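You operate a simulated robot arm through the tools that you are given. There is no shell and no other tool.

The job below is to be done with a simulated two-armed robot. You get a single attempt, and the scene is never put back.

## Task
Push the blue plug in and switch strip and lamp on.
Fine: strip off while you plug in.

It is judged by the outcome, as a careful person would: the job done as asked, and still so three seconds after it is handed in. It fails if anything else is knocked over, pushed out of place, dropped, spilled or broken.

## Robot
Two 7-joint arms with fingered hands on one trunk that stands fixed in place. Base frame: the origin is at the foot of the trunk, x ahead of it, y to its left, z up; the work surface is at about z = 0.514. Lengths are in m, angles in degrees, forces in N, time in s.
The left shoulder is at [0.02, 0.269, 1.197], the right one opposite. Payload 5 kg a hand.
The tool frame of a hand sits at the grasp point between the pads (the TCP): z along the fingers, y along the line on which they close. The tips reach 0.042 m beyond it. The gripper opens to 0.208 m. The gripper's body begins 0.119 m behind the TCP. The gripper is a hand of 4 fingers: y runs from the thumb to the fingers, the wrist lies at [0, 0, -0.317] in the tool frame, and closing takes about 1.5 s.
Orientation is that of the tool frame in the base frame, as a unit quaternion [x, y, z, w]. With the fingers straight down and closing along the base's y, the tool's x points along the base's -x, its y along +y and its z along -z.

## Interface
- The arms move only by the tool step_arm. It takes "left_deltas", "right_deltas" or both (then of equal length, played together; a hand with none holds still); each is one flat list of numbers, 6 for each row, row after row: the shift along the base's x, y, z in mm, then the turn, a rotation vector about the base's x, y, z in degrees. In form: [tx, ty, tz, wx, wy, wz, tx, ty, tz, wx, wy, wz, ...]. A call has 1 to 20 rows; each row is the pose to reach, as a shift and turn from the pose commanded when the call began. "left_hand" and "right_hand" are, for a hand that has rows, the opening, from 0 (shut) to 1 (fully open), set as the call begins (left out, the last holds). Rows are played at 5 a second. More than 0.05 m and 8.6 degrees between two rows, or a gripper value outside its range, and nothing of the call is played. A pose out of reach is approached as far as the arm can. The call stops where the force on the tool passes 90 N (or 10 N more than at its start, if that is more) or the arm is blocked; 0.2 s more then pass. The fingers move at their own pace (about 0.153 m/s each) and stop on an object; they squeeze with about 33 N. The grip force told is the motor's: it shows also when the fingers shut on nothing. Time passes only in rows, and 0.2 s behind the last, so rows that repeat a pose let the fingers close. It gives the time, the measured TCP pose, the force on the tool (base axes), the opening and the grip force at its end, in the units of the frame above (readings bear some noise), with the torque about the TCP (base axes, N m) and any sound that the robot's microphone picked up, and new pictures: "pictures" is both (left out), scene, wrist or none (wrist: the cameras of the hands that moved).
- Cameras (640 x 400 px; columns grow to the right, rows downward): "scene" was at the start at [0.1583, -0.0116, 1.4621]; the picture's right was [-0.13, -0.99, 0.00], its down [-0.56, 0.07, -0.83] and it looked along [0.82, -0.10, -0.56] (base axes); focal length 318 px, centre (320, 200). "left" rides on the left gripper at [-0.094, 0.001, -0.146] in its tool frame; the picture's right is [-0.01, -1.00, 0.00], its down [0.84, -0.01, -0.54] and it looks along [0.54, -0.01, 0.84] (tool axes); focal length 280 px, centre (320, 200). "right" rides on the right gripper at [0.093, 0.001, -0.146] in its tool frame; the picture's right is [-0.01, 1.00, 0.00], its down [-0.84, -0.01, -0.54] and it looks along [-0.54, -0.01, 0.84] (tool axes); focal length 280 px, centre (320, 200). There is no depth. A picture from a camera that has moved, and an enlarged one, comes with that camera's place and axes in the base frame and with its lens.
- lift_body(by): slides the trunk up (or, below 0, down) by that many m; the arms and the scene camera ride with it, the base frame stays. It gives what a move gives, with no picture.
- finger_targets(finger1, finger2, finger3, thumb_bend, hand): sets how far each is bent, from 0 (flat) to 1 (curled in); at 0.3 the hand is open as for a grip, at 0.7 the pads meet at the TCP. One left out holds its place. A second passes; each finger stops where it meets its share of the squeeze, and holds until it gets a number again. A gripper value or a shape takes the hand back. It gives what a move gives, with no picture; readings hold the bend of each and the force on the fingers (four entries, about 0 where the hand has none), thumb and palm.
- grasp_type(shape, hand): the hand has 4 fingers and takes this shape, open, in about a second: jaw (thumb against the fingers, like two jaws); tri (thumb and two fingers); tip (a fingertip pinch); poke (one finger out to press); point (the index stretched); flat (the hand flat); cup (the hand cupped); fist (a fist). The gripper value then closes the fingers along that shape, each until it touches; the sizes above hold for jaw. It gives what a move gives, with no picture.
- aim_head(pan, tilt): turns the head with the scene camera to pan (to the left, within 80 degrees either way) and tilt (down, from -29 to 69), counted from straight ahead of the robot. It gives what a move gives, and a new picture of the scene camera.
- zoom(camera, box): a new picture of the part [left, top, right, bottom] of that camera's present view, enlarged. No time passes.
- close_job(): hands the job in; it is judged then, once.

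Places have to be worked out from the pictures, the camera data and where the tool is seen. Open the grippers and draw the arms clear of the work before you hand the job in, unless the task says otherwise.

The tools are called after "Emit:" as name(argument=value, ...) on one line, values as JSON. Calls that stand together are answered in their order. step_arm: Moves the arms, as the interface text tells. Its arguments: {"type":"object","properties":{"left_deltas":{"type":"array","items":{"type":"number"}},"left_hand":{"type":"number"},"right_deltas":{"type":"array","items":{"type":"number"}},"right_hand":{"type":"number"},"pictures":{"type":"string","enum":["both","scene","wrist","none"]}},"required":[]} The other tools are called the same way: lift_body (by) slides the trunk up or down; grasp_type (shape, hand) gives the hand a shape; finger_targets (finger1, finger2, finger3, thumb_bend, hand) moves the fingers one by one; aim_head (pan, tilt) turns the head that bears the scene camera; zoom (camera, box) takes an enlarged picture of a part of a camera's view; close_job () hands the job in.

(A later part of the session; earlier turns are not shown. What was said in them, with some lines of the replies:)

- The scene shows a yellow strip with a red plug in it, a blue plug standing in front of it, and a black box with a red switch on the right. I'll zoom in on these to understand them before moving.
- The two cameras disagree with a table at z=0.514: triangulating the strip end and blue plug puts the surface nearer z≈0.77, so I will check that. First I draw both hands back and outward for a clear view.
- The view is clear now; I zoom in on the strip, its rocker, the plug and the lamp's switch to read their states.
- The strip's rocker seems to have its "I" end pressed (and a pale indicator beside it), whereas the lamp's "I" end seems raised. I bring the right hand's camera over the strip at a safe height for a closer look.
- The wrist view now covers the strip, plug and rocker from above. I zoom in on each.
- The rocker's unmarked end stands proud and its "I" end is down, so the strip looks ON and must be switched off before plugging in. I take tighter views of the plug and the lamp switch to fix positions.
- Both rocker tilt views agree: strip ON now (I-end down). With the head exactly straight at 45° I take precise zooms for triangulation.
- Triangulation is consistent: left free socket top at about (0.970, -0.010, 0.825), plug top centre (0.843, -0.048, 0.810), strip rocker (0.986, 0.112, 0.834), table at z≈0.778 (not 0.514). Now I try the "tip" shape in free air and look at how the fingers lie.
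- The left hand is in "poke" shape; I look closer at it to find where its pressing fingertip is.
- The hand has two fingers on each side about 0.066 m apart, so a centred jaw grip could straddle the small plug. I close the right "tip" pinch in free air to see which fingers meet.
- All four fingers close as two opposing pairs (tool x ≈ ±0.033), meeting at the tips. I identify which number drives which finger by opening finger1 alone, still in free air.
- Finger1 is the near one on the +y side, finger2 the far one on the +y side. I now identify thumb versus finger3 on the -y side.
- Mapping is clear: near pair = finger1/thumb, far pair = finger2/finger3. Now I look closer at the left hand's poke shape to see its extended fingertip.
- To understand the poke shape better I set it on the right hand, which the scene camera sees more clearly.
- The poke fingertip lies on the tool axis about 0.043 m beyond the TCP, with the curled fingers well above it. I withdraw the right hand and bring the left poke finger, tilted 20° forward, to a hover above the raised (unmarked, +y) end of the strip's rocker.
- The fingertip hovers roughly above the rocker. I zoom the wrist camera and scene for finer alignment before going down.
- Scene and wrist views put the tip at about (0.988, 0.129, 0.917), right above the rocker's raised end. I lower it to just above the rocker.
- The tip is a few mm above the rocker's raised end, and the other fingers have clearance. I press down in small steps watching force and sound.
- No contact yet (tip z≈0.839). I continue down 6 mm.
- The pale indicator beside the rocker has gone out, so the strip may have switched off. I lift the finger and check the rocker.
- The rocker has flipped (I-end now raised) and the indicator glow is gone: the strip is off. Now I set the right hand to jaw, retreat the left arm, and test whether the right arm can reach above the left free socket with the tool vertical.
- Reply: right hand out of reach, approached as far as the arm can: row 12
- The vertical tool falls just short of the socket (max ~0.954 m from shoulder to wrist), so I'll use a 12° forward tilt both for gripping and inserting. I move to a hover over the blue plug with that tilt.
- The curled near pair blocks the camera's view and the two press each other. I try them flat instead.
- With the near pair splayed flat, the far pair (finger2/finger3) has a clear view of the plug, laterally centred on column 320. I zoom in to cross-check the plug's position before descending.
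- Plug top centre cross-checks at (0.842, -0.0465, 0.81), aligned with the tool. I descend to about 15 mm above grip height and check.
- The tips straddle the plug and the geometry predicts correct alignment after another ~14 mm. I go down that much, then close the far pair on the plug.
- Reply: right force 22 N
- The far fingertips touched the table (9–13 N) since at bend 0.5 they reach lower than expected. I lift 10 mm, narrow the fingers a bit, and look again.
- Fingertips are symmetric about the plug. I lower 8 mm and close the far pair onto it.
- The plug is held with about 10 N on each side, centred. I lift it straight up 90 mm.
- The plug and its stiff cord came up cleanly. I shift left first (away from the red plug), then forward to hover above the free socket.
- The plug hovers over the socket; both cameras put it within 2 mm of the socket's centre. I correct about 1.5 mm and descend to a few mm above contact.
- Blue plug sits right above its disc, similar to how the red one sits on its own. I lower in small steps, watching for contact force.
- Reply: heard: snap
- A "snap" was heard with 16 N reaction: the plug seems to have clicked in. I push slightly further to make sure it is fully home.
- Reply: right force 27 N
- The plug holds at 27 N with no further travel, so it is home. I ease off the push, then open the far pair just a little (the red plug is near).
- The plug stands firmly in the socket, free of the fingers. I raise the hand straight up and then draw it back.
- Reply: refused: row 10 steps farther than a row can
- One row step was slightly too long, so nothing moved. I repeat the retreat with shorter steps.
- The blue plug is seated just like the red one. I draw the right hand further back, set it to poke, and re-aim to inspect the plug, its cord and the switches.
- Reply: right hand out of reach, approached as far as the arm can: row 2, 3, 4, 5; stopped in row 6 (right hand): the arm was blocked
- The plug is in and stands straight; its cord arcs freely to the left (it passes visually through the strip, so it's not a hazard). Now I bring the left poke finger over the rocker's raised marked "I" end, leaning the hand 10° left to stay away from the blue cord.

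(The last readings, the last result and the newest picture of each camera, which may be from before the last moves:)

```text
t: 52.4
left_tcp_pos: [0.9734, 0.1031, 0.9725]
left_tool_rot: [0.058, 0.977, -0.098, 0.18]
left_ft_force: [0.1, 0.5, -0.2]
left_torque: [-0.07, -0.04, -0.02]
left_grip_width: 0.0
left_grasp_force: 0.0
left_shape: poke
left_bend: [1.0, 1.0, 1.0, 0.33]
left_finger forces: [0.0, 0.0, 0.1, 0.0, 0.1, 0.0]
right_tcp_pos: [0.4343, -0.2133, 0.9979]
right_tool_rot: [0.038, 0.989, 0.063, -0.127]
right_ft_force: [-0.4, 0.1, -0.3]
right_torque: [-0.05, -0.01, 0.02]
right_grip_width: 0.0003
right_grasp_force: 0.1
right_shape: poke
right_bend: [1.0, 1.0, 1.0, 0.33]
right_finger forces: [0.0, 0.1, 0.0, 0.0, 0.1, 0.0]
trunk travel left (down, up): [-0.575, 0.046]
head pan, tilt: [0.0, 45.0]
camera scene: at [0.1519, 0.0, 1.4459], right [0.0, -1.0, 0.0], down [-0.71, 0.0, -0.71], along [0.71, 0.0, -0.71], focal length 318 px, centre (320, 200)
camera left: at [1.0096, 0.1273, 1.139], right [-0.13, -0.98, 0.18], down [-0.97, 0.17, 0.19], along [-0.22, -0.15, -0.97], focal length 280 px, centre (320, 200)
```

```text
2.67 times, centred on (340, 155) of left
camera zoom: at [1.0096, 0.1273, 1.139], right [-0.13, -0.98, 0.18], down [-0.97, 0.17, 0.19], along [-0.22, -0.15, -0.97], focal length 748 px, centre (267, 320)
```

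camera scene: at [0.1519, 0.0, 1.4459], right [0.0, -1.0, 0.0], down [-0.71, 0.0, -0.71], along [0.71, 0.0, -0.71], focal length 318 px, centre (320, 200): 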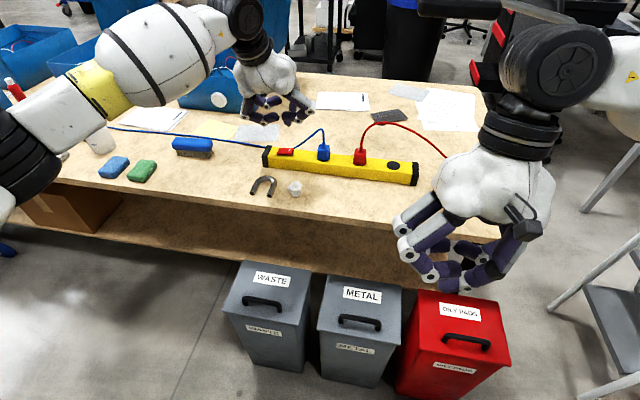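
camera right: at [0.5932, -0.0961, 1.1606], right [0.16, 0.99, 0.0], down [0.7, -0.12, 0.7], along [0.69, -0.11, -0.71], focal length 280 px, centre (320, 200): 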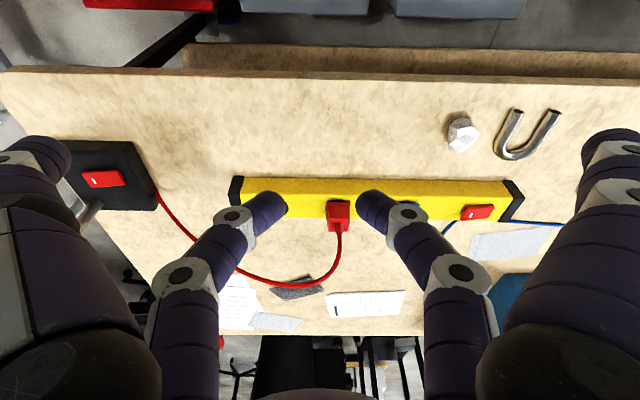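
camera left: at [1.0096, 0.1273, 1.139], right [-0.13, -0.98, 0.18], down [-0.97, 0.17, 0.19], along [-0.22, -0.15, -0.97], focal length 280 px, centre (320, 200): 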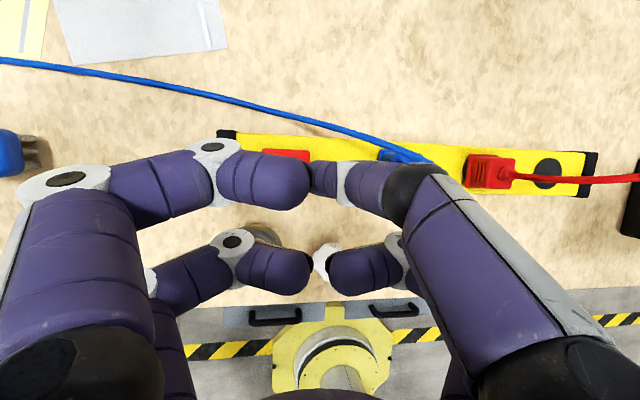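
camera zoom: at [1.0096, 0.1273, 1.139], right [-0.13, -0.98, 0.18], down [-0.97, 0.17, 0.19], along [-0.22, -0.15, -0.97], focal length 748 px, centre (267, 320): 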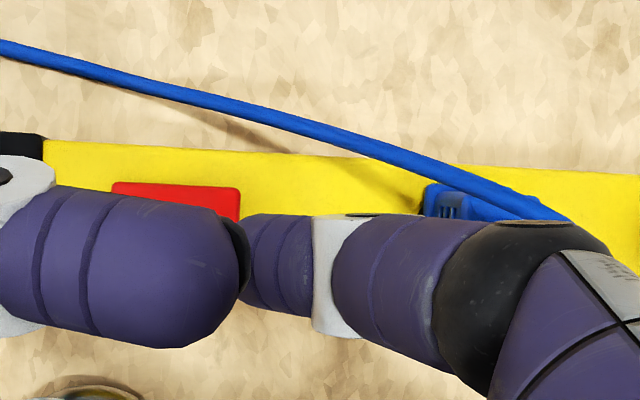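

The tip is directly above the rocker's "I" end (about (0.988, 0.095)). I descend to just above it.

Emit:
step_arm(left_deltas=[-1, 0, -20, 0, 0, 0, -1, 0, -40, 0, 0, 0, -1, 0, -58, 0, 0, 0, -1, 0, -70, 0, 0, 0, -1, 0, -78, 0, 0, 0], pictures="none")

Emit:
zoom(camera="scene", box=[245, 120, 345, 190])

Emit:
zoom(camera="left", box=[220, 80, 460, 230])

```text
t: 53.6
left_tcp_pos: [0.9728, 0.1036, 0.8922]
left_tool_rot: [0.058, 0.977, -0.098, 0.179]
left_ft_force: [0.6, 0.1, -1.0]
left_torque: [-0.03, 0.0, 0.01]
left_grip_width: 0.0
left_grasp_force: 0.1
left_shape: poke
left_bend: [1.0, 1.0, 1.0, 0.33]
left_finger forces: [0.0, 0.1, 0.0, 0.1, 0.0, 0.0]
right_tcp_pos: [0.4342, -0.2138, 0.9975]
right_tool_rot: [0.039, 0.989, 0.065, -0.126]
right_ft_force: [0.2, -0.4, 0.1]
right_torque: [-0.04, 0.01, 0.03]
right_grip_width: 0.0
right_grasp_force: 0.1
right_shape: poke
right_bend: [1.0, 1.0, 1.0, 0.33]
right_finger forces: [0.1, 0.0, 0.0, 0.0, 0.1, 0.0]
trunk travel left (down, up): [-0.575, 0.046]
head pan, tilt: [0.0, 45.0]
```

```text
5.71 times, centred on (295, 155) of scene
camera zoom: at [0.1521, -0.0004, 1.4458], right [0.0, -1.0, 0.0], down [-0.71, 0.0, -0.71], along [0.71, 0.0, -0.71], focal length 1816 px, centre (463, 457)
```

zoom: 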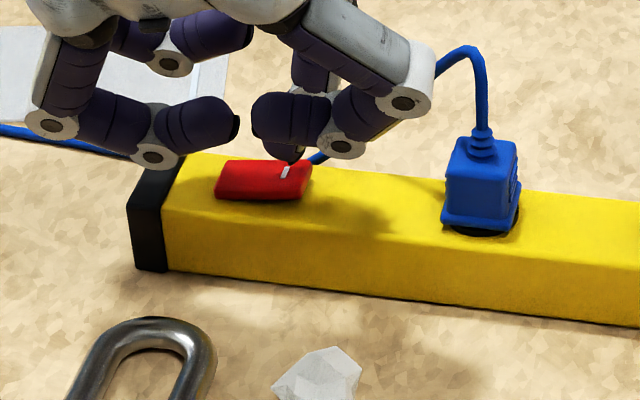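

```text
2.67 times, centred on (340, 155) of left
camera zoom: at [1.0093, 0.129, 1.0583], right [-0.13, -0.98, 0.18], down [-0.97, 0.17, 0.19], along [-0.22, -0.15, -0.97], focal length 748 px, centre (267, 320)
```

zoom: 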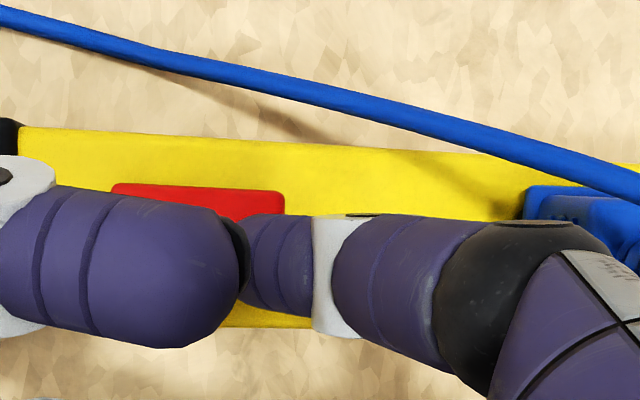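

The tip is a few mm above the "I" end; the other fingers are clear. I nudge back 3 mm and press down in small steps.

Emit:
step_arm(left_deltas=[-3, 0, -3, 0, 0, 0, -3, 0, -7, 0, 0, 0, -3, 0, -11, 0, 0, 0], pictures="none")

Emit:
zoom(camera="scene", box=[245, 120, 345, 190])

```text
t: 54.4
left_tcp_pos: [0.9683, 0.1035, 0.8821]
left_tool_rot: [0.057, 0.977, -0.098, 0.179]
left_ft_force: [0.0, 0.0, 0.3]
left_torque: [-0.02, 0.02, -0.01]
left_grip_width: 0.0001
left_grasp_force: 0.0
left_shape: poke
left_bend: [1.0, 1.0, 1.0, 0.33]
left_finger forces: [0.0, 0.0, 0.1, 0.1, 0.0, 0.1]
right_tcp_pos: [0.4338, -0.2146, 0.9978]
right_tool_rot: [0.038, 0.989, 0.064, -0.127]
right_ft_force: [0.0, -0.7, -0.1]
right_torque: [0.01, -0.02, 0.01]
right_grip_width: 0.0
right_grasp_force: 0.1
right_shape: poke
right_bend: [1.0, 1.0, 1.0, 0.33]
right_finger forces: [0.0, 0.0, 0.0, 0.1, 0.0, 0.0]
trunk travel left (down, up): [-0.575, 0.046]
head pan, tilt: [0.0, 45.0]
```

```text
5.71 times, centred on (295, 155) of scene
camera zoom: at [0.1519, -0.0005, 1.4458], right [0.0, -1.0, 0.0], down [-0.71, 0.0, -0.71], along [0.71, 0.0, -0.71], focal length 1816 px, centre (463, 457)
```

zoom: 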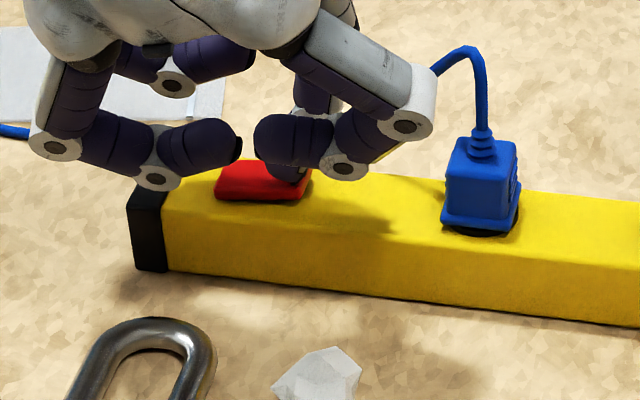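

Not flipped yet. I press another 6 mm.

Emit:
step_arm(left_deltas=[0, 0, -3, 0, 0, 0, 0, 0, -6, 0, 0, 0], pictures="none")

Emit:
zoom(camera="scene", box=[245, 120, 345, 190])

```text
t: 55.0
left_tcp_pos: [0.97, 0.102, 0.8764]
left_tool_rot: [0.057, 0.977, -0.099, 0.18]
left_ft_force: [0.2, 0.4, 1.0]
left_torque: [0.02, -0.01, -0.01]
left_grip_width: 0.0001
left_grasp_force: 0.1
left_shape: poke
left_bend: [1.0, 1.0, 1.0, 0.33]
left_finger forces: [0.0, 0.1, 0.0, 0.0, 0.5, 0.0]
right_tcp_pos: [0.4337, -0.2132, 0.9967]
right_tool_rot: [0.038, 0.989, 0.064, -0.127]
right_ft_force: [-0.3, 0.9, -0.1]
right_torque: [0.0, -0.02, -0.01]
right_grip_width: 0.0002
right_grasp_force: 0.0
right_shape: poke
right_bend: [1.0, 1.0, 1.0, 0.33]
right_finger forces: [0.0, 0.0, 0.1, 0.0, 0.0, 0.1]
trunk travel left (down, up): [-0.575, 0.046]
head pan, tilt: [0.0, 45.0]
```

```text
5.71 times, centred on (295, 155) of scene
camera zoom: at [0.1517, -0.0005, 1.4459], right [0.0, -1.0, 0.0], down [-0.71, 0.0, -0.71], along [0.71, 0.0, -0.71], focal length 1816 px, centre (463, 457)
```

zoom: 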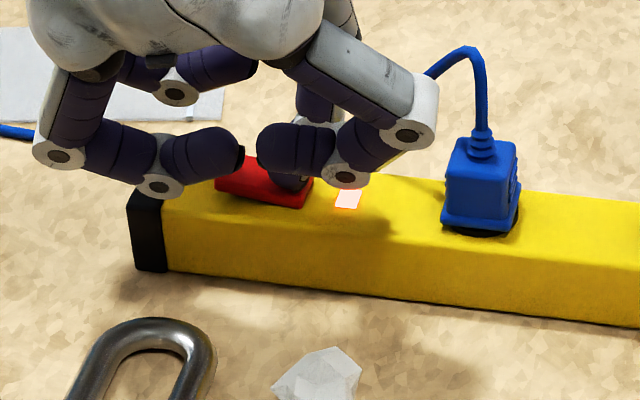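

The indicator glows again and the rocker has flipped: strip is ON. I lift the left hand off and retreat it.

Emit:
step_arm(left_deltas=[0, 0, 12, 0, 0, 0, 0, 0, 35, 0, 0, 0, -5, 5, 65, 0, 0, 0, -25, 20, 90, 0, 0, 0, -55, 45, 105, 0, 0, 0, -90, 70, 115, 0, 0, 0, -125, 100, 125, 0.8, 0, 0, -160, 130, 135, 1.7, 0, 0, -195, 160, 145, 2.5, 0, 0, -230, 190, 155, 3.3, 0, 0, -265, 220, 165, 4.2, 0, 0, -300, 250, 175, 5, 0, 0, -335, 280, 190, 6, 0, 0, -370, 300, 210, 7, 0, 0], pictures="scene")

Emit:
zoom(camera="scene", box=[250, 120, 410, 200])

```text
t: 58.0
left_tcp_pos: [0.5985, 0.4022, 1.086]
left_tool_rot: [0.068, 0.981, -0.038, 0.175]
left_ft_force: [0.3, -0.3, 0.0]
left_torque: [-0.01, -0.03, 0.01]
left_grip_width: 0.0002
left_grasp_force: 0.1
left_shape: poke
left_bend: [1.0, 1.0, 1.0, 0.33]
left_finger forces: [0.1, 0.1, 0.1, 0.1, 0.1, 0.0]
right_tcp_pos: [0.4338, -0.2132, 0.9985]
right_tool_rot: [0.039, 0.989, 0.064, -0.125]
right_ft_force: [-0.6, 0.6, 0.3]
right_torque: [0.02, -0.09, -0.04]
right_grip_width: 0.0
right_grasp_force: 0.1
right_shape: poke
right_bend: [1.0, 1.0, 1.0, 0.33]
right_finger forces: [0.0, 0.1, 0.0, 0.0, 0.0, 0.0]
trunk travel left (down, up): [-0.575, 0.046]
head pan, tilt: [0.0, 45.0]
camera scene: at [0.1512, -0.0004, 1.446], right [0.0, -1.0, 0.0], down [-0.71, 0.0, -0.71], along [0.71, 0.0, -0.71], focal length 318 px, centre (320, 200)
```

scene: 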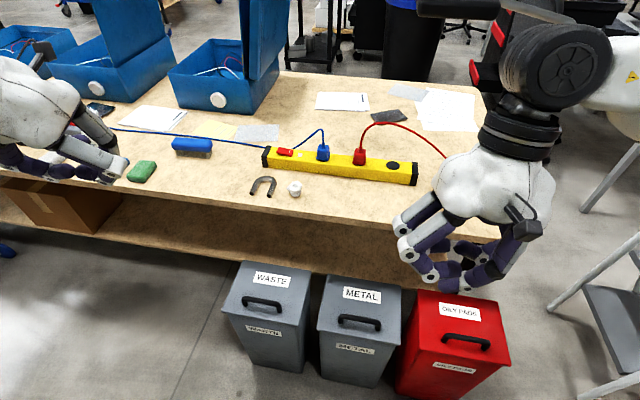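

```text
4.00 times, centred on (330, 160) of scene
camera zoom: at [0.1512, -0.0004, 1.446], right [0.0, -1.0, 0.0], down [-0.71, 0.0, -0.71], along [0.71, 0.0, -0.71], focal length 1271 px, centre (280, 360)
```

zoom: 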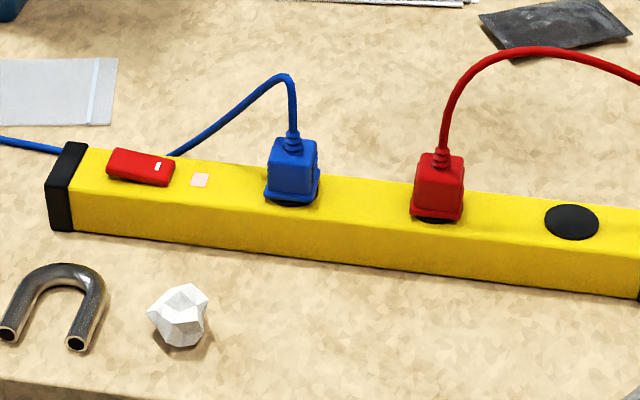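

Strip on, plug in. Next the lamp: I first bring the right hand back to a plain pointing-down pose clear of everything.

Emit:
step_arm(right_deltas=[13, -30, 20, -1.7, -2.8, -0.8, 26, -65, 40, -3.4, -5.7, -1.6, 40, -100, 60, -5.1, -8.5, -2.4, 53, -135, 72, -6.8, -11.4, -3.2, 66, -167, 82, -8.5, -14.2, -4.0, 66, -167, 82, -8.5, -14.2, -4.0], pictures="both")

Emit:
aim_head(pan=-20, tilt=35)

```text
t: 59.4
left_tcp_pos: [0.599, 0.4042, 1.0852]
left_tool_rot: [0.068, 0.981, -0.039, 0.175]
left_ft_force: [-0.3, -0.3, 0.8]
left_torque: [-0.01, -0.05, 0.0]
left_grip_width: 0.0
left_grasp_force: 0.0
left_shape: poke
left_bend: [1.0, 1.0, 1.0, 0.33]
left_finger forces: [0.0, 0.1, 0.0, 0.1, 0.1, 0.1]
right_tcp_pos: [0.4996, -0.3823, 1.081]
right_tool_rot: [0.074, 0.997, -0.001, 0.002]
right_ft_force: [-0.1, -0.8, 0.5]
right_torque: [-0.04, -0.04, -0.02]
right_grip_width: 0.0
right_grasp_force: 0.1
right_shape: poke
right_bend: [1.0, 1.0, 1.0, 0.33]
right_finger forces: [0.1, 0.1, 0.0, 0.0, 0.0, 0.0]
trunk travel left (down, up): [-0.575, 0.046]
head pan, tilt: [0.0, 45.0]
camera scene: at [0.1515, -0.0002, 1.4458], right [0.0, -1.0, 0.0], down [-0.71, 0.0, -0.71], along [0.71, 0.0, -0.71], focal length 318 px, centre (320, 200)
camera right: at [0.4062, -0.3645, 1.2281], right [0.16, 0.99, 0.0], down [0.83, -0.14, 0.54], along [0.54, -0.09, -0.84], focal length 280 px, centre (320, 200)
```

scene: 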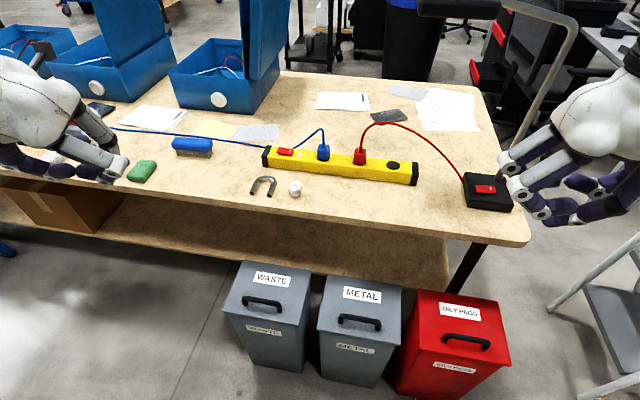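
right: 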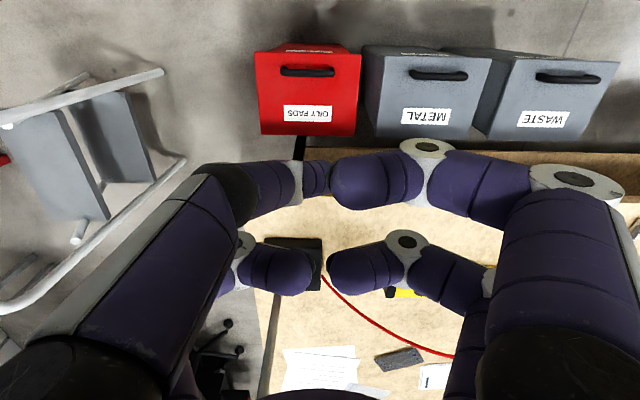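

```text
t: 60.2
left_tcp_pos: [0.5997, 0.4028, 1.0864]
left_tool_rot: [0.068, 0.982, -0.037, 0.175]
left_ft_force: [0.3, 0.5, -0.2]
left_torque: [0.01, -0.01, 0.0]
left_grip_width: 0.0
left_grasp_force: 0.1
left_shape: poke
left_bend: [1.0, 1.0, 1.0, 0.33]
left_finger forces: [0.1, 0.1, 0.1, 0.1, 0.1, 0.0]
right_tcp_pos: [0.4998, -0.3822, 1.0803]
right_tool_rot: [0.075, 0.997, 0.0, 0.002]
right_ft_force: [-0.8, -0.3, 0.2]
right_torque: [0.04, 0.02, 0.0]
right_grip_width: 0.0
right_grasp_force: 0.0
right_shape: poke
right_bend: [1.0, 1.0, 1.0, 0.33]
right_finger forces: [0.0, 0.0, 0.0, 0.0, 0.0, 0.1]
trunk travel left (down, up): [-0.575, 0.046]
head pan, tilt: [-20.0, 35.0]
camera scene: at [0.1531, -0.0306, 1.4606], right [-0.34, -0.94, 0.0], down [-0.54, 0.2, -0.82], along [0.77, -0.28, -0.57], focal length 318 px, centre (320, 200)
```

scene: 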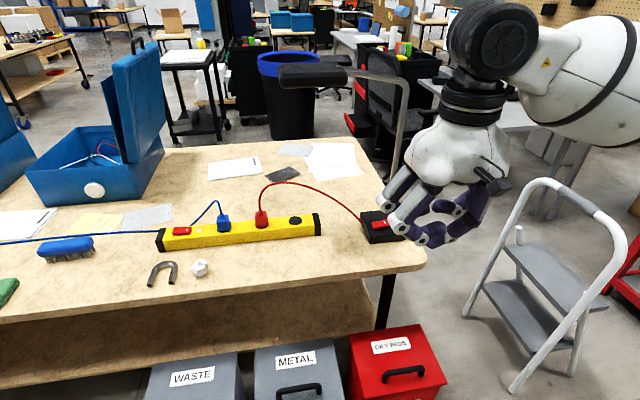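

The lamp is undisturbed. I move the right poke finger, tilted forward 30° and leaned 10° left to stay off the pole, to a hover above the lamp switch's "I" end near (0.817, -0.492).

Emit:
step_arm(right_deltas=[29, -10, -12, -1.42, -2.96, 0.26, 58, -20, -23, -2.84, -5.92, 0.52, 87, -30, -35, -4.26, -8.88, 0.78, 116, -40, -47, -5.68, -11.84, 1.04, 146, -50, -58, -7.1, -14.8, 1.3, 175, -60, -70, -8.52, -17.76, 1.56, 204, -70, -82, -9.94, -20.72, 1.82, 233, -80, -94, -11.36, -23.68, 2.08, 262, -90, -105, -12.78, -26.64, 2.34, 291, -100, -117, -14.2, -29.6, 2.6, 291, -100, -117, -14.2, -29.6, 2.6], pictures="both")

Emit:
zoom(camera="scene", box=[320, 120, 480, 260])

```text
t: 62.6
left_tcp_pos: [0.5982, 0.4029, 1.0864]
left_tool_rot: [0.069, 0.981, -0.039, 0.176]
left_ft_force: [0.1, 0.6, 0.3]
left_torque: [-0.06, -0.01, 0.04]
left_grip_width: 0.0001
left_grasp_force: 0.1
left_shape: poke
left_bend: [1.0, 1.0, 1.0, 0.33]
left_finger forces: [0.0, 0.0, 0.0, 0.0, 0.0, 0.0]
right_tcp_pos: [0.7917, -0.4791, 0.9627]
right_tool_rot: [0.049, 0.957, -0.103, 0.266]
right_ft_force: [0.5, 0.4, -0.4]
right_torque: [0.0, 0.01, -0.05]
right_grip_width: 0.0
right_grasp_force: 0.0
right_shape: poke
right_bend: [1.0, 1.0, 1.0, 0.33]
right_finger forces: [0.0, 0.0, 0.0, 0.0, 0.0, 0.0]
trunk travel left (down, up): [-0.575, 0.046]
head pan, tilt: [-20.0, 35.0]
camera scene: at [0.1531, -0.0304, 1.4608], right [-0.34, -0.94, 0.0], down [-0.54, 0.2, -0.82], along [0.77, -0.28, -0.57], focal length 318 px, centre (320, 200)
camera right: at [0.6381, -0.44, 1.0377], right [0.16, 0.97, -0.16], down [0.45, 0.08, 0.89], along [0.88, -0.22, -0.42], focal length 280 px, centre (320, 200)
```

scene: 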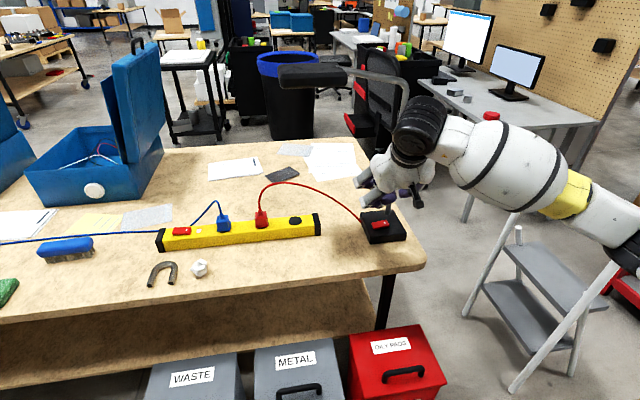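
right: 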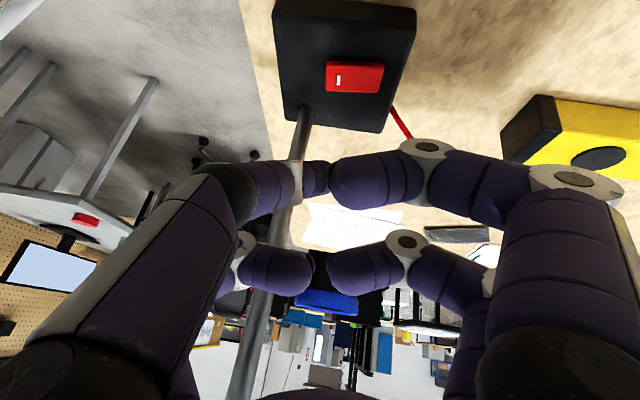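

```text
2.86 times, centred on (400, 190) of scene
camera zoom: at [0.1531, -0.0304, 1.4608], right [-0.34, -0.94, 0.0], down [-0.54, 0.2, -0.82], along [0.77, -0.28, -0.57], focal length 908 px, centre (91, 229)
```

zoom: 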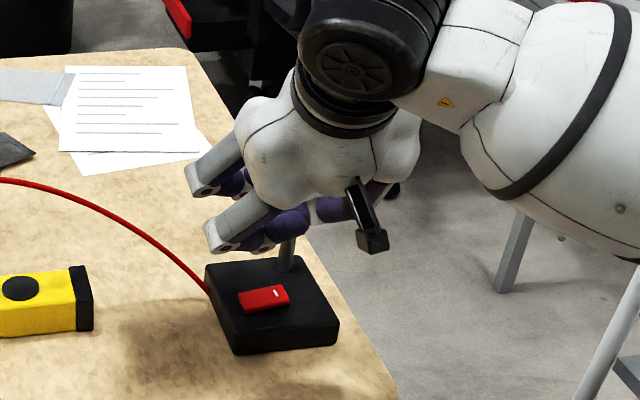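

The tip is over the "I" mark at about (0.818, -0.489). To give the curled fingers more room above the lamp base, I take out the sideways lean, shifting the wrist to keep the tip over the "I" end.

Emit:
step_arm(right_deltas=[0, -5, 0, 5, 0, 0, 0, -10, 0, 10, 0, 0, 0, -10, -30, 10, 0, 0, 0, -10, -60, 10, 0, 0, 0, -10, -60, 10, 0, 0], pictures="both")

Emit:
zoom(camera="scene", box=[330, 150, 450, 260])

Emit:
zoom(camera="right", box=[220, 60, 460, 230])

```text
t: 63.8
left_tcp_pos: [0.5997, 0.4038, 1.0868]
left_tool_rot: [0.069, 0.981, -0.038, 0.175]
left_ft_force: [-0.4, -0.3, -0.4]
left_torque: [0.0, -0.02, -0.03]
left_grip_width: 0.0
left_grasp_force: 0.2
left_shape: poke
left_bend: [1.0, 1.0, 1.0, 0.33]
left_finger forces: [0.0, 0.0, 0.0, 0.0, 0.0, 0.0]
right_tcp_pos: [0.7926, -0.4898, 0.9024]
right_tool_rot: [0.072, 0.962, -0.019, 0.261]
right_ft_force: [0.7, -0.2, 0.3]
right_torque: [-0.01, 0.01, -0.03]
right_grip_width: 0.0002
right_grasp_force: 0.0
right_shape: poke
right_bend: [1.0, 1.0, 1.0, 0.33]
right_finger forces: [0.0, 0.1, 0.1, 0.0, 0.1, 0.0]
trunk travel left (down, up): [-0.575, 0.046]
head pan, tilt: [-20.0, 35.0]
camera scene: at [0.1531, -0.0305, 1.4607], right [-0.34, -0.94, 0.0], down [-0.54, 0.2, -0.82], along [0.77, -0.28, -0.57], focal length 318 px, centre (320, 200)
camera right: at [0.6389, -0.4645, 0.9825], right [0.16, 0.99, 0.01], down [0.45, -0.08, 0.89], along [0.88, -0.14, -0.46], focal length 280 px, centre (320, 200)
```

scene: 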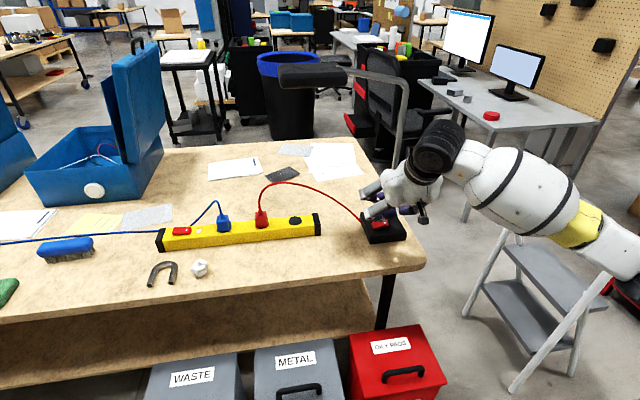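
right: 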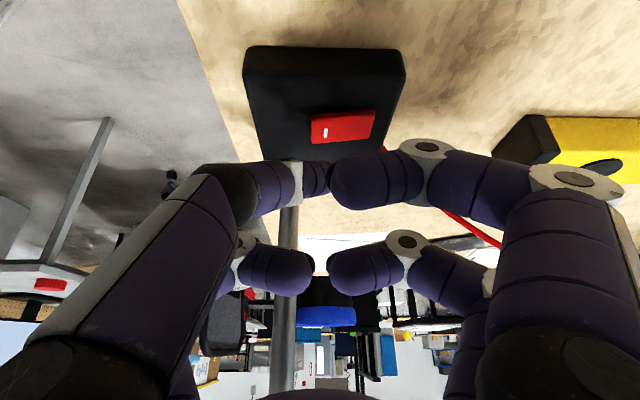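

```text
3.64 times, centred on (390, 205) of scene
camera zoom: at [0.1531, -0.0305, 1.4607], right [-0.34, -0.94, 0.0], down [-0.54, 0.2, -0.82], along [0.77, -0.28, -0.57], focal length 1155 px, centre (66, 182)
```

zoom: 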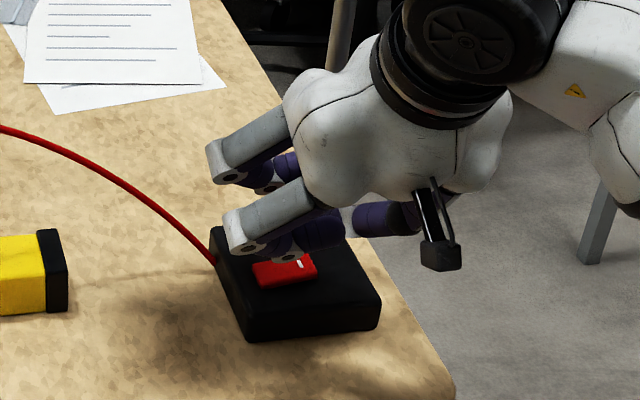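

```text
2.35 times, centred on (340, 145) of right
camera zoom: at [0.6389, -0.4645, 0.9825], right [0.16, 0.99, 0.01], down [0.45, -0.08, 0.89], along [0.88, -0.14, -0.46], focal length 660 px, centre (273, 329)
```

zoom: 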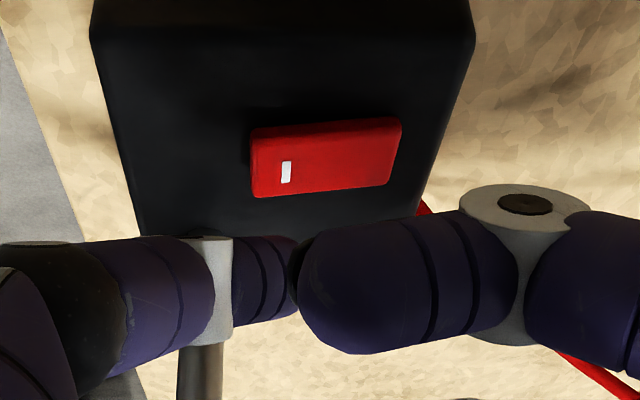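

Projecting the tip straight down lands on the "I" mark, with the other fingers about 2 cm clear of the base. I lower to just above contact, shifted 2 mm toward the I-end.

Emit:
step_arm(right_deltas=[0, -2, -10, 0, 0, 0, 0, -2, -20, 0, 0, 0, 0, -2, -28, 0, 0, 0, 0, -2, -28, 0, 0, 0], pictures="none")

Emit:
zoom(camera="scene", box=[340, 160, 440, 250])

Emit:
zoom(camera="right", box=[220, 90, 460, 240])

```text
t: 64.8
left_tcp_pos: [0.5997, 0.4031, 1.086]
left_tool_rot: [0.069, 0.982, -0.038, 0.175]
left_ft_force: [0.3, -0.2, 1.1]
left_torque: [0.0, -0.03, 0.03]
left_grip_width: 0.0
left_grasp_force: 0.0
left_shape: poke
left_bend: [1.0, 1.0, 1.0, 0.33]
left_finger forces: [0.0, 0.1, 0.0, 0.2, 0.0, 0.1]
right_tcp_pos: [0.7935, -0.4928, 0.8747]
right_tool_rot: [0.073, 0.962, -0.02, 0.261]
right_ft_force: [0.1, -0.3, -0.5]
right_torque: [-0.03, 0.03, -0.01]
right_grip_width: 0.0
right_grasp_force: 0.0
right_shape: poke
right_bend: [1.0, 1.0, 1.0, 0.33]
right_finger forces: [0.0, 0.1, 0.0, 0.0, 0.0, 0.0]
trunk travel left (down, up): [-0.575, 0.046]
head pan, tilt: [-20.0, 35.0]
```

```text
4.44 times, centred on (390, 205) of scene
camera zoom: at [0.1531, -0.0305, 1.4607], right [-0.34, -0.94, 0.0], down [-0.54, 0.2, -0.82], along [0.77, -0.28, -0.57], focal length 1412 px, centre (9, 178)
```

zoom: 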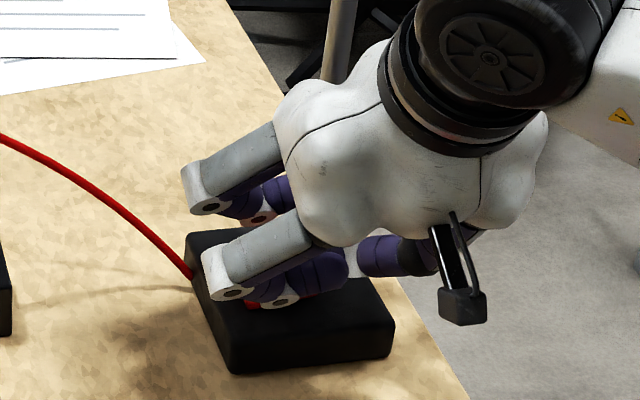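

```text
2.67 times, centred on (340, 165) of right
camera zoom: at [0.6397, -0.4678, 0.9543], right [0.16, 0.99, 0.01], down [0.45, -0.08, 0.89], along [0.88, -0.14, -0.46], focal length 748 px, centre (267, 293)
```

zoom: 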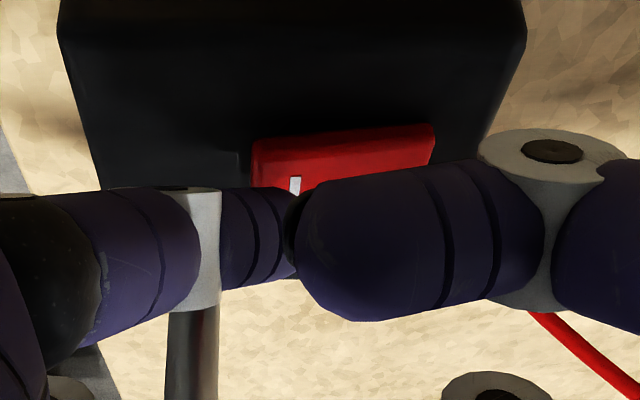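

The tip is about 8 mm above the switch. I press down in small steps.

Emit:
step_arm(right_deltas=[0, 0, -4, 0, 0, 0, 0, 0, -8, 0, 0, 0, 0, 0, -11, 0, 0, 0], pictures="scene")

Emit:
zoom(camera="right", box=[220, 90, 460, 240])

Emit:
zoom(camera="scene", box=[340, 160, 440, 250])

```text
t: 65.6
left_tcp_pos: [0.5993, 0.4024, 1.0867]
left_tool_rot: [0.068, 0.982, -0.038, 0.174]
left_ft_force: [-0.4, 0.1, 0.5]
left_torque: [-0.02, 0.0, 0.01]
left_grip_width: 0.0002
left_grasp_force: 0.0
left_shape: poke
left_bend: [1.0, 1.0, 1.0, 0.33]
left_finger forces: [0.0, 0.0, 0.0, 0.0, 0.1, 0.0]
right_tcp_pos: [0.7912, -0.4924, 0.8637]
right_tool_rot: [0.073, 0.963, -0.019, 0.26]
right_ft_force: [-0.4, -0.5, 0.5]
right_torque: [-0.01, -0.02, 0.0]
right_grip_width: 0.0
right_grasp_force: 0.0
right_shape: poke
right_bend: [1.0, 1.0, 1.0, 0.33]
right_finger forces: [0.1, 0.1, 0.0, 0.1, 0.1, 0.0]
trunk travel left (down, up): [-0.575, 0.046]
head pan, tilt: [-20.0, 35.0]
camera scene: at [0.1532, -0.0306, 1.4607], right [-0.34, -0.94, 0.0], down [-0.54, 0.2, -0.82], along [0.77, -0.28, -0.57], focal length 318 px, centre (320, 200)
```

scene: 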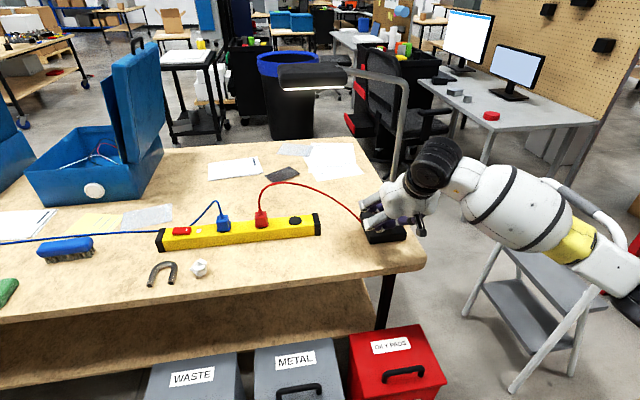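

```text
2.67 times, centred on (340, 165) of right
camera zoom: at [0.6385, -0.4672, 0.9435], right [0.16, 0.99, 0.01], down [0.45, -0.08, 0.89], along [0.88, -0.14, -0.46], focal length 748 px, centre (267, 293)
```

zoom: 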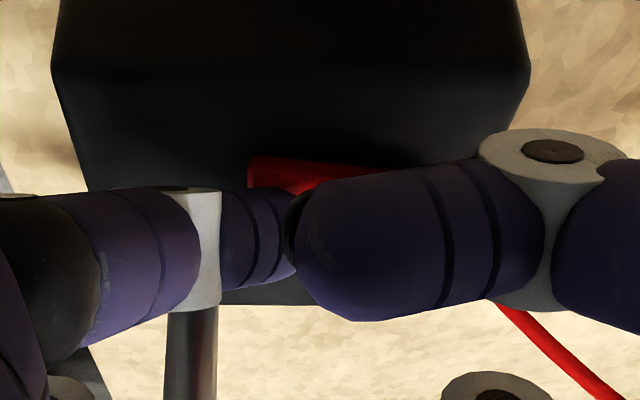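

```text
4.44 times, centred on (390, 205) of scene
camera zoom: at [0.1532, -0.0306, 1.4607], right [-0.34, -0.94, 0.0], down [-0.54, 0.2, -0.82], along [0.77, -0.28, -0.57], focal length 1412 px, centre (9, 178)
```

zoom: 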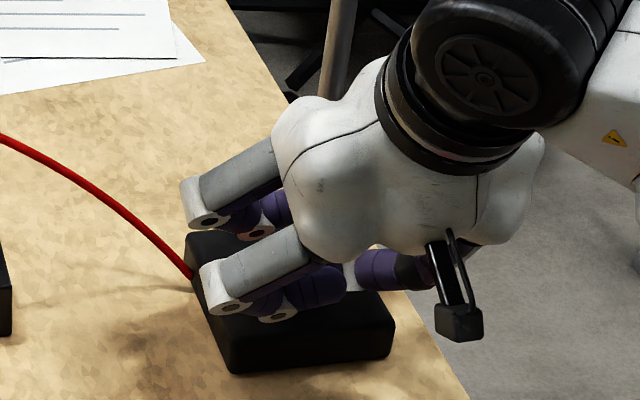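

The lamp head's underside is now shining: lamp ON. I lift the right hand straight off and retreat to its earlier safe pose.

Emit:
step_arm(right_deltas=[0, 0, 12, 0, 0, 0, 0, 0, 35, 0, 0, 0, -3, 0, 65, 0, 0, 0, -10, 0, 95, 0, 0, 0, -38, 11, 107, 0.44, 2.97, 0, -66, 22, 119, 0.88, 5.94, 0, -94, 33, 131, 1.33, 8.9, 0, -122, 44, 143, 1.77, 11.87, 0, -150, 55, 155, 2.21, 14.84, 0, -178, 66, 167, 2.66, 17.8, 0, -206, 77, 179, 3.1, 20.77, 0, -234, 88, 191, 3.54, 23.74, 0, -262, 99, 203, 3.99, 26.7, 0, -290, 110, 215, 4.43, 29.67, 0], pictures="scene")

Emit:
zoom(camera="scene", box=[250, 50, 450, 250])

Emit:
zoom(camera="scene", box=[140, 180, 340, 300])

```text
t: 68.6
left_tcp_pos: [0.5992, 0.4037, 1.0867]
left_tool_rot: [0.069, 0.981, -0.039, 0.176]
left_ft_force: [-0.3, 0.0, 0.3]
left_torque: [0.01, -0.02, -0.02]
left_grip_width: 0.0
left_grasp_force: 0.2
left_shape: poke
left_bend: [1.0, 1.0, 1.0, 0.33]
left_finger forces: [0.0, 0.0, 0.1, 0.0, 0.0, 0.1]
right_tcp_pos: [0.5009, -0.3819, 1.0775]
right_tool_rot: [0.074, 0.997, -0.001, 0.002]
right_ft_force: [-0.1, 0.2, 0.5]
right_torque: [-0.03, -0.02, 0.0]
right_grip_width: 0.0
right_grasp_force: 0.0
right_shape: poke
right_bend: [1.0, 1.0, 1.0, 0.33]
right_finger forces: [0.0, 0.1, 0.0, 0.0, 0.0, 0.1]
trunk travel left (down, up): [-0.575, 0.046]
head pan, tilt: [-20.0, 35.0]
camera scene: at [0.1529, -0.0303, 1.4607], right [-0.34, -0.94, 0.0], down [-0.54, 0.2, -0.82], along [0.77, -0.28, -0.57], focal length 318 px, centre (320, 200)
```

scene: 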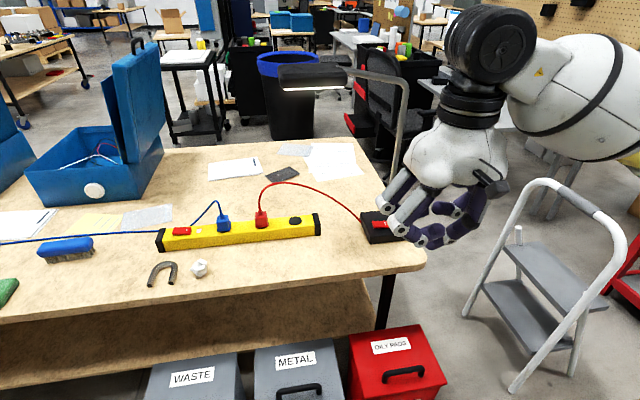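

```text
2.00 times, centred on (350, 150) of scene
camera zoom: at [0.1529, -0.0303, 1.4607], right [-0.34, -0.94, 0.0], down [-0.54, 0.2, -0.82], along [0.77, -0.28, -0.57], focal length 635 px, centre (260, 300)
```

zoom: 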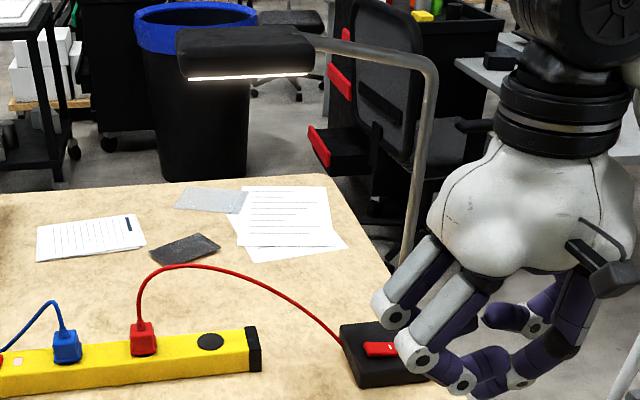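

```text
3.20 times, centred on (240, 240) of scene
camera zoom: at [0.1529, -0.0303, 1.4607], right [-0.34, -0.94, 0.0], down [-0.54, 0.2, -0.82], along [0.77, -0.28, -0.57], focal length 1017 px, centre (576, 72)
```

zoom: 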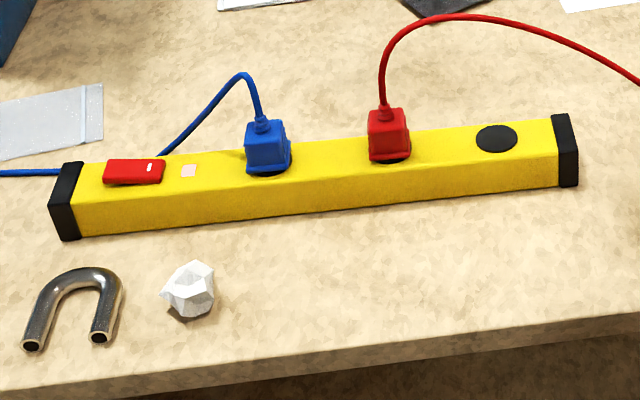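

Lamp is lit and the strip's indicator glows. I compare the blue plug's seating with the red one's at high zoom.

Emit:
aim_head(pan=-5, tilt=40)

Emit:
zoom(camera="scene", box=[270, 145, 370, 205])

Emit:
zoom(camera="scene", box=[200, 140, 300, 205])

```text
t: 69.4
left_tcp_pos: [0.6002, 0.4031, 1.0863]
left_tool_rot: [0.067, 0.981, -0.038, 0.175]
left_ft_force: [-0.3, -0.3, -0.4]
left_torque: [-0.02, -0.01, -0.02]
left_grip_width: 0.0
left_grasp_force: 0.1
left_shape: poke
left_bend: [1.0, 1.0, 1.0, 0.33]
left_finger forces: [0.1, 0.1, 0.0, 0.0, 0.0, 0.0]
right_tcp_pos: [0.5013, -0.3823, 1.0773]
right_tool_rot: [0.075, 0.997, 0.0, 0.003]
right_ft_force: [0.1, -0.3, -0.3]
right_torque: [-0.01, -0.01, 0.01]
right_grip_width: 0.0
right_grasp_force: 0.2
right_shape: poke
right_bend: [1.0, 1.0, 1.0, 0.33]
right_finger forces: [0.0, 0.0, 0.0, 0.0, 0.1, 0.0]
trunk travel left (down, up): [-0.575, 0.046]
head pan, tilt: [-5.0, 40.0]
camera scene: at [0.1552, -0.0079, 1.4531], right [-0.09, -1.0, 0.0], down [-0.64, 0.06, -0.77], along [0.76, -0.07, -0.64], focal length 318 px, centre (320, 200)
```

scene: 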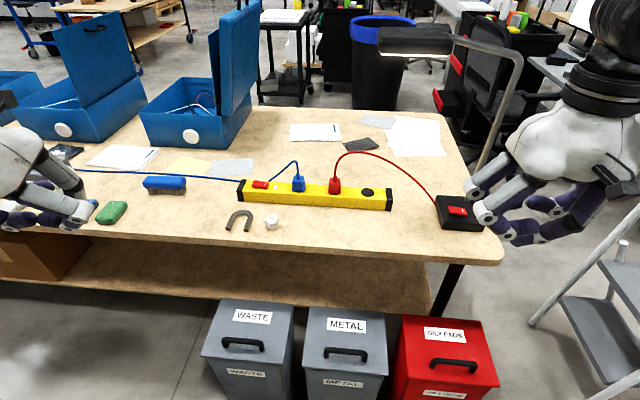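

```text
6.40 times, centred on (320, 175) of scene
camera zoom: at [0.1552, -0.0079, 1.4531], right [-0.09, -1.0, 0.0], down [-0.64, 0.06, -0.77], along [0.76, -0.07, -0.64], focal length 2033 px, centre (320, 360)
```

zoom: 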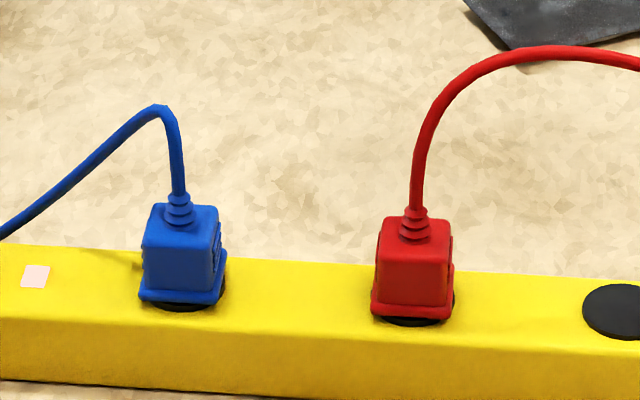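

```text
6.15 times, centred on (250, 172) of scene
camera zoom: at [0.1552, -0.0079, 1.4531], right [-0.09, -1.0, 0.0], down [-0.64, 0.06, -0.77], along [0.76, -0.07, -0.64], focal length 1955 px, centre (751, 369)
```

zoom: 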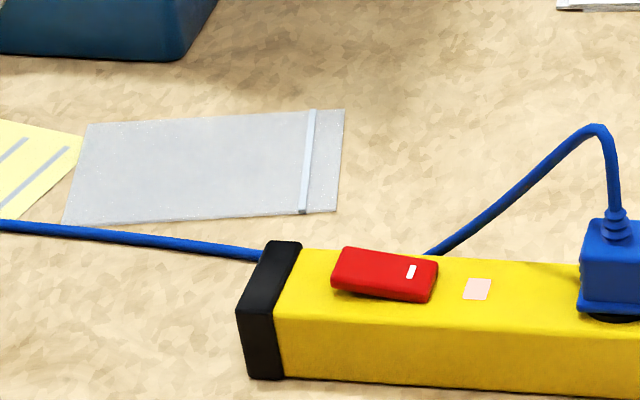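

Blue and red plugs sit identically in their sockets, the indicator glows, the lamp is lit, and nothing else has moved. I open both hands in place, well clear of the work.

Emit:
grasp_type(shape="jaw", hand="right")

Emit:
grasp_type(shape="jaw", hand="left")

Emit:
step_arm(left_deltas=[-20, 0, 10, 0, 0, 0, -40, 0, 20, 0, 0, 0, -60, 0, 30, 0, 0, 0], right_deltas=[-10, 0, 10, 0, 0, 0, -20, 0, 20, 0, 0, 0, -30, 0, 30, 0, 0, 0], left_hand=1, right_hand=1, pictures="scene")

Emit:
aim_head(pan=20, tilt=38)

```text
t: 70.3
left_tcp_pos: [0.6002, 0.4037, 1.0865]
left_tool_rot: [0.069, 0.981, -0.038, 0.175]
left_ft_force: [0.2, 0.0, 0.0]
left_torque: [-0.01, -0.01, 0.0]
left_grip_width: 0.0002
left_grasp_force: 0.1
left_shape: poke
left_bend: [1.0, 1.0, 1.0, 0.33]
left_finger forces: [0.0, 0.1, 0.1, 0.0, 0.1, 0.1]
right_tcp_pos: [0.5021, -0.3816, 1.0782]
right_tool_rot: [0.074, 0.997, 0.0, 0.002]
right_ft_force: [-0.3, 0.0, 0.4]
right_torque: [0.01, 0.0, -0.03]
right_grip_width: 0.2078
right_grasp_force: 0.2
right_shape: jaw
right_bend: [0.3, 0.3, 0.3, 0.3]
right_finger forces: [0.1, 0.1, 0.0, 0.1, 0.0, 0.1]
trunk travel left (down, up): [-0.575, 0.046]
head pan, tilt: [-5.0, 40.0]
```

```text
t: 71.2
left_tcp_pos: [0.5996, 0.4022, 1.0871]
left_tool_rot: [0.068, 0.982, -0.038, 0.175]
left_ft_force: [-0.4, 0.6, -0.5]
left_torque: [0.02, -0.02, 0.02]
left_grip_width: 0.2078
left_grasp_force: 0.0
left_shape: jaw
left_bend: [0.3, 0.3, 0.3, 0.3]
left_finger forces: [0.1, 0.0, 0.1, 0.0, 0.0, 0.0]
right_tcp_pos: [0.5019, -0.3834, 1.0774]
right_tool_rot: [0.074, 0.997, -0.001, 0.003]
right_ft_force: [0.2, 0.5, 0.2]
right_torque: [0.0, 0.03, 0.02]
right_grip_width: 0.2081
right_grasp_force: 0.1
right_shape: jaw
right_bend: [0.3, 0.3, 0.3, 0.3]
right_finger forces: [0.0, 0.1, 0.0, 0.1, 0.0, 0.0]
trunk travel left (down, up): [-0.575, 0.046]
head pan, tilt: [-5.0, 40.0]
```

```text
t: 72.0
left_tcp_pos: [0.5376, 0.4027, 1.1166]
left_tool_rot: [0.068, 0.982, -0.038, 0.175]
left_ft_force: [0.2, 0.3, 0.1]
left_torque: [0.01, -0.01, -0.03]
left_grip_width: 0.2078
left_grasp_force: 0.0
left_shape: jaw
left_bend: [0.3, 0.3, 0.3, 0.3]
left_finger forces: [0.1, 0.0, 0.0, 0.0, 0.0, 0.0]
right_tcp_pos: [0.471, -0.3834, 1.1083]
right_tool_rot: [0.075, 0.997, 0.001, 0.003]
right_ft_force: [-1.0, -0.1, 0.4]
right_torque: [-0.01, -0.05, 0.01]
right_grip_width: 0.208
right_grasp_force: 0.1
right_shape: jaw
right_bend: [0.3, 0.3, 0.3, 0.3]
right_finger forces: [0.1, 0.0, 0.0, 0.0, 0.0, 0.1]
trunk travel left (down, up): [-0.575, 0.046]
head pan, tilt: [-5.0, 40.0]
camera scene: at [0.1548, -0.0079, 1.4533], right [-0.09, -1.0, 0.0], down [-0.64, 0.06, -0.77], along [0.76, -0.07, -0.64], focal length 318 px, centre (320, 200)
```

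scene: 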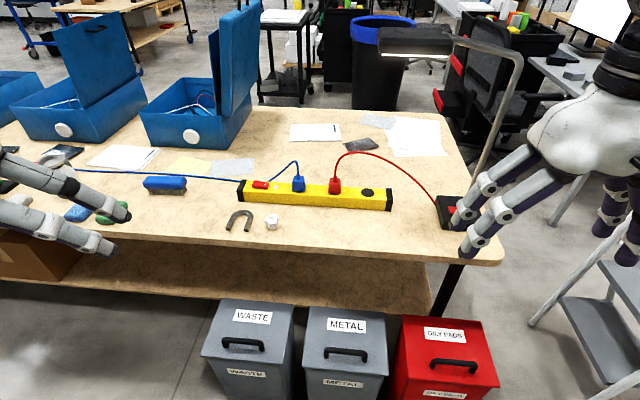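

```text
t: 72.9
left_tcp_pos: [0.5408, 0.4009, 1.1138]
left_tool_rot: [0.069, 0.981, -0.038, 0.175]
left_ft_force: [0.3, 0.0, -0.3]
left_torque: [0.02, 0.05, -0.01]
left_grip_width: 0.2076
left_grasp_force: 0.1
left_shape: jaw
left_bend: [0.3, 0.3, 0.3, 0.3]
left_finger forces: [0.0, 0.1, 0.0, 0.0, 0.0, 0.0]
right_tcp_pos: [0.4715, -0.3828, 1.1075]
right_tool_rot: [0.074, 0.997, 0.0, 0.002]
right_ft_force: [0.4, -0.4, -0.3]
right_torque: [-0.01, 0.04, -0.04]
right_grip_width: 0.2079
right_grasp_force: 0.0
right_shape: jaw
right_bend: [0.3, 0.3, 0.3, 0.3]
right_finger forces: [0.0, 0.1, 0.1, 0.1, 0.0, 0.0]
trunk travel left (down, up): [-0.575, 0.046]
head pan, tilt: [20.0, 38.0]
camera scene: at [0.1519, 0.0289, 1.456], right [0.34, -0.94, 0.0], down [-0.58, -0.21, -0.79], along [0.74, 0.27, -0.62], focal length 318 px, centre (320, 200)
```

scene: 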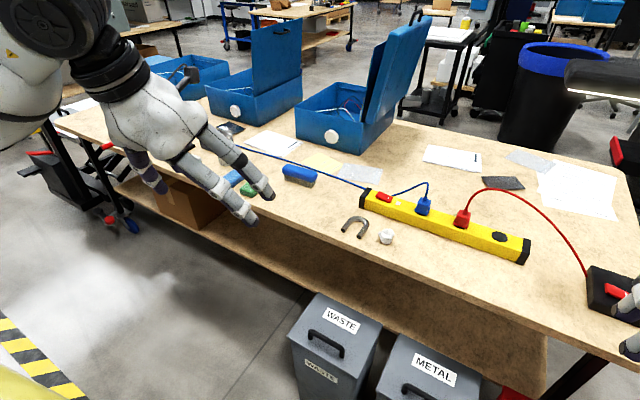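

Both arms are clear with open hands, the blue plug is in, the strip and lamp are both on, and everything else stands where it was. I hand the job in.

Emit:
close_job()

```text
The job is handed in.
```

The blue plug is in the strip's left free socket, and both the strip and the lamp are switched on. I've handed the job in.

- **Strip off first:** the strip was on at the start, so I switched it off before plugging in. Its indicator light went out.
- **Plug:** it clicked in with an audible snap. It held under a firm extra push and sits level with the red plug beside it.
- **Strip and lamp:** I switched the strip back on and its indicator lit again. Then I pressed the lamp's switch, and the lamp lit.
- **Surroundings:** in the last pictures nothing else on the bench appeared to have moved. The left hand hid the cleaner bottle there, but neither arm went near it. Both hands are open and clear of the work.

While I was lining up to grip the plug, two fingertips touched the tabletop lightly, at about 10 N each. The bench surface is nearer 0.778 m high than the 0.514 m in the brief.
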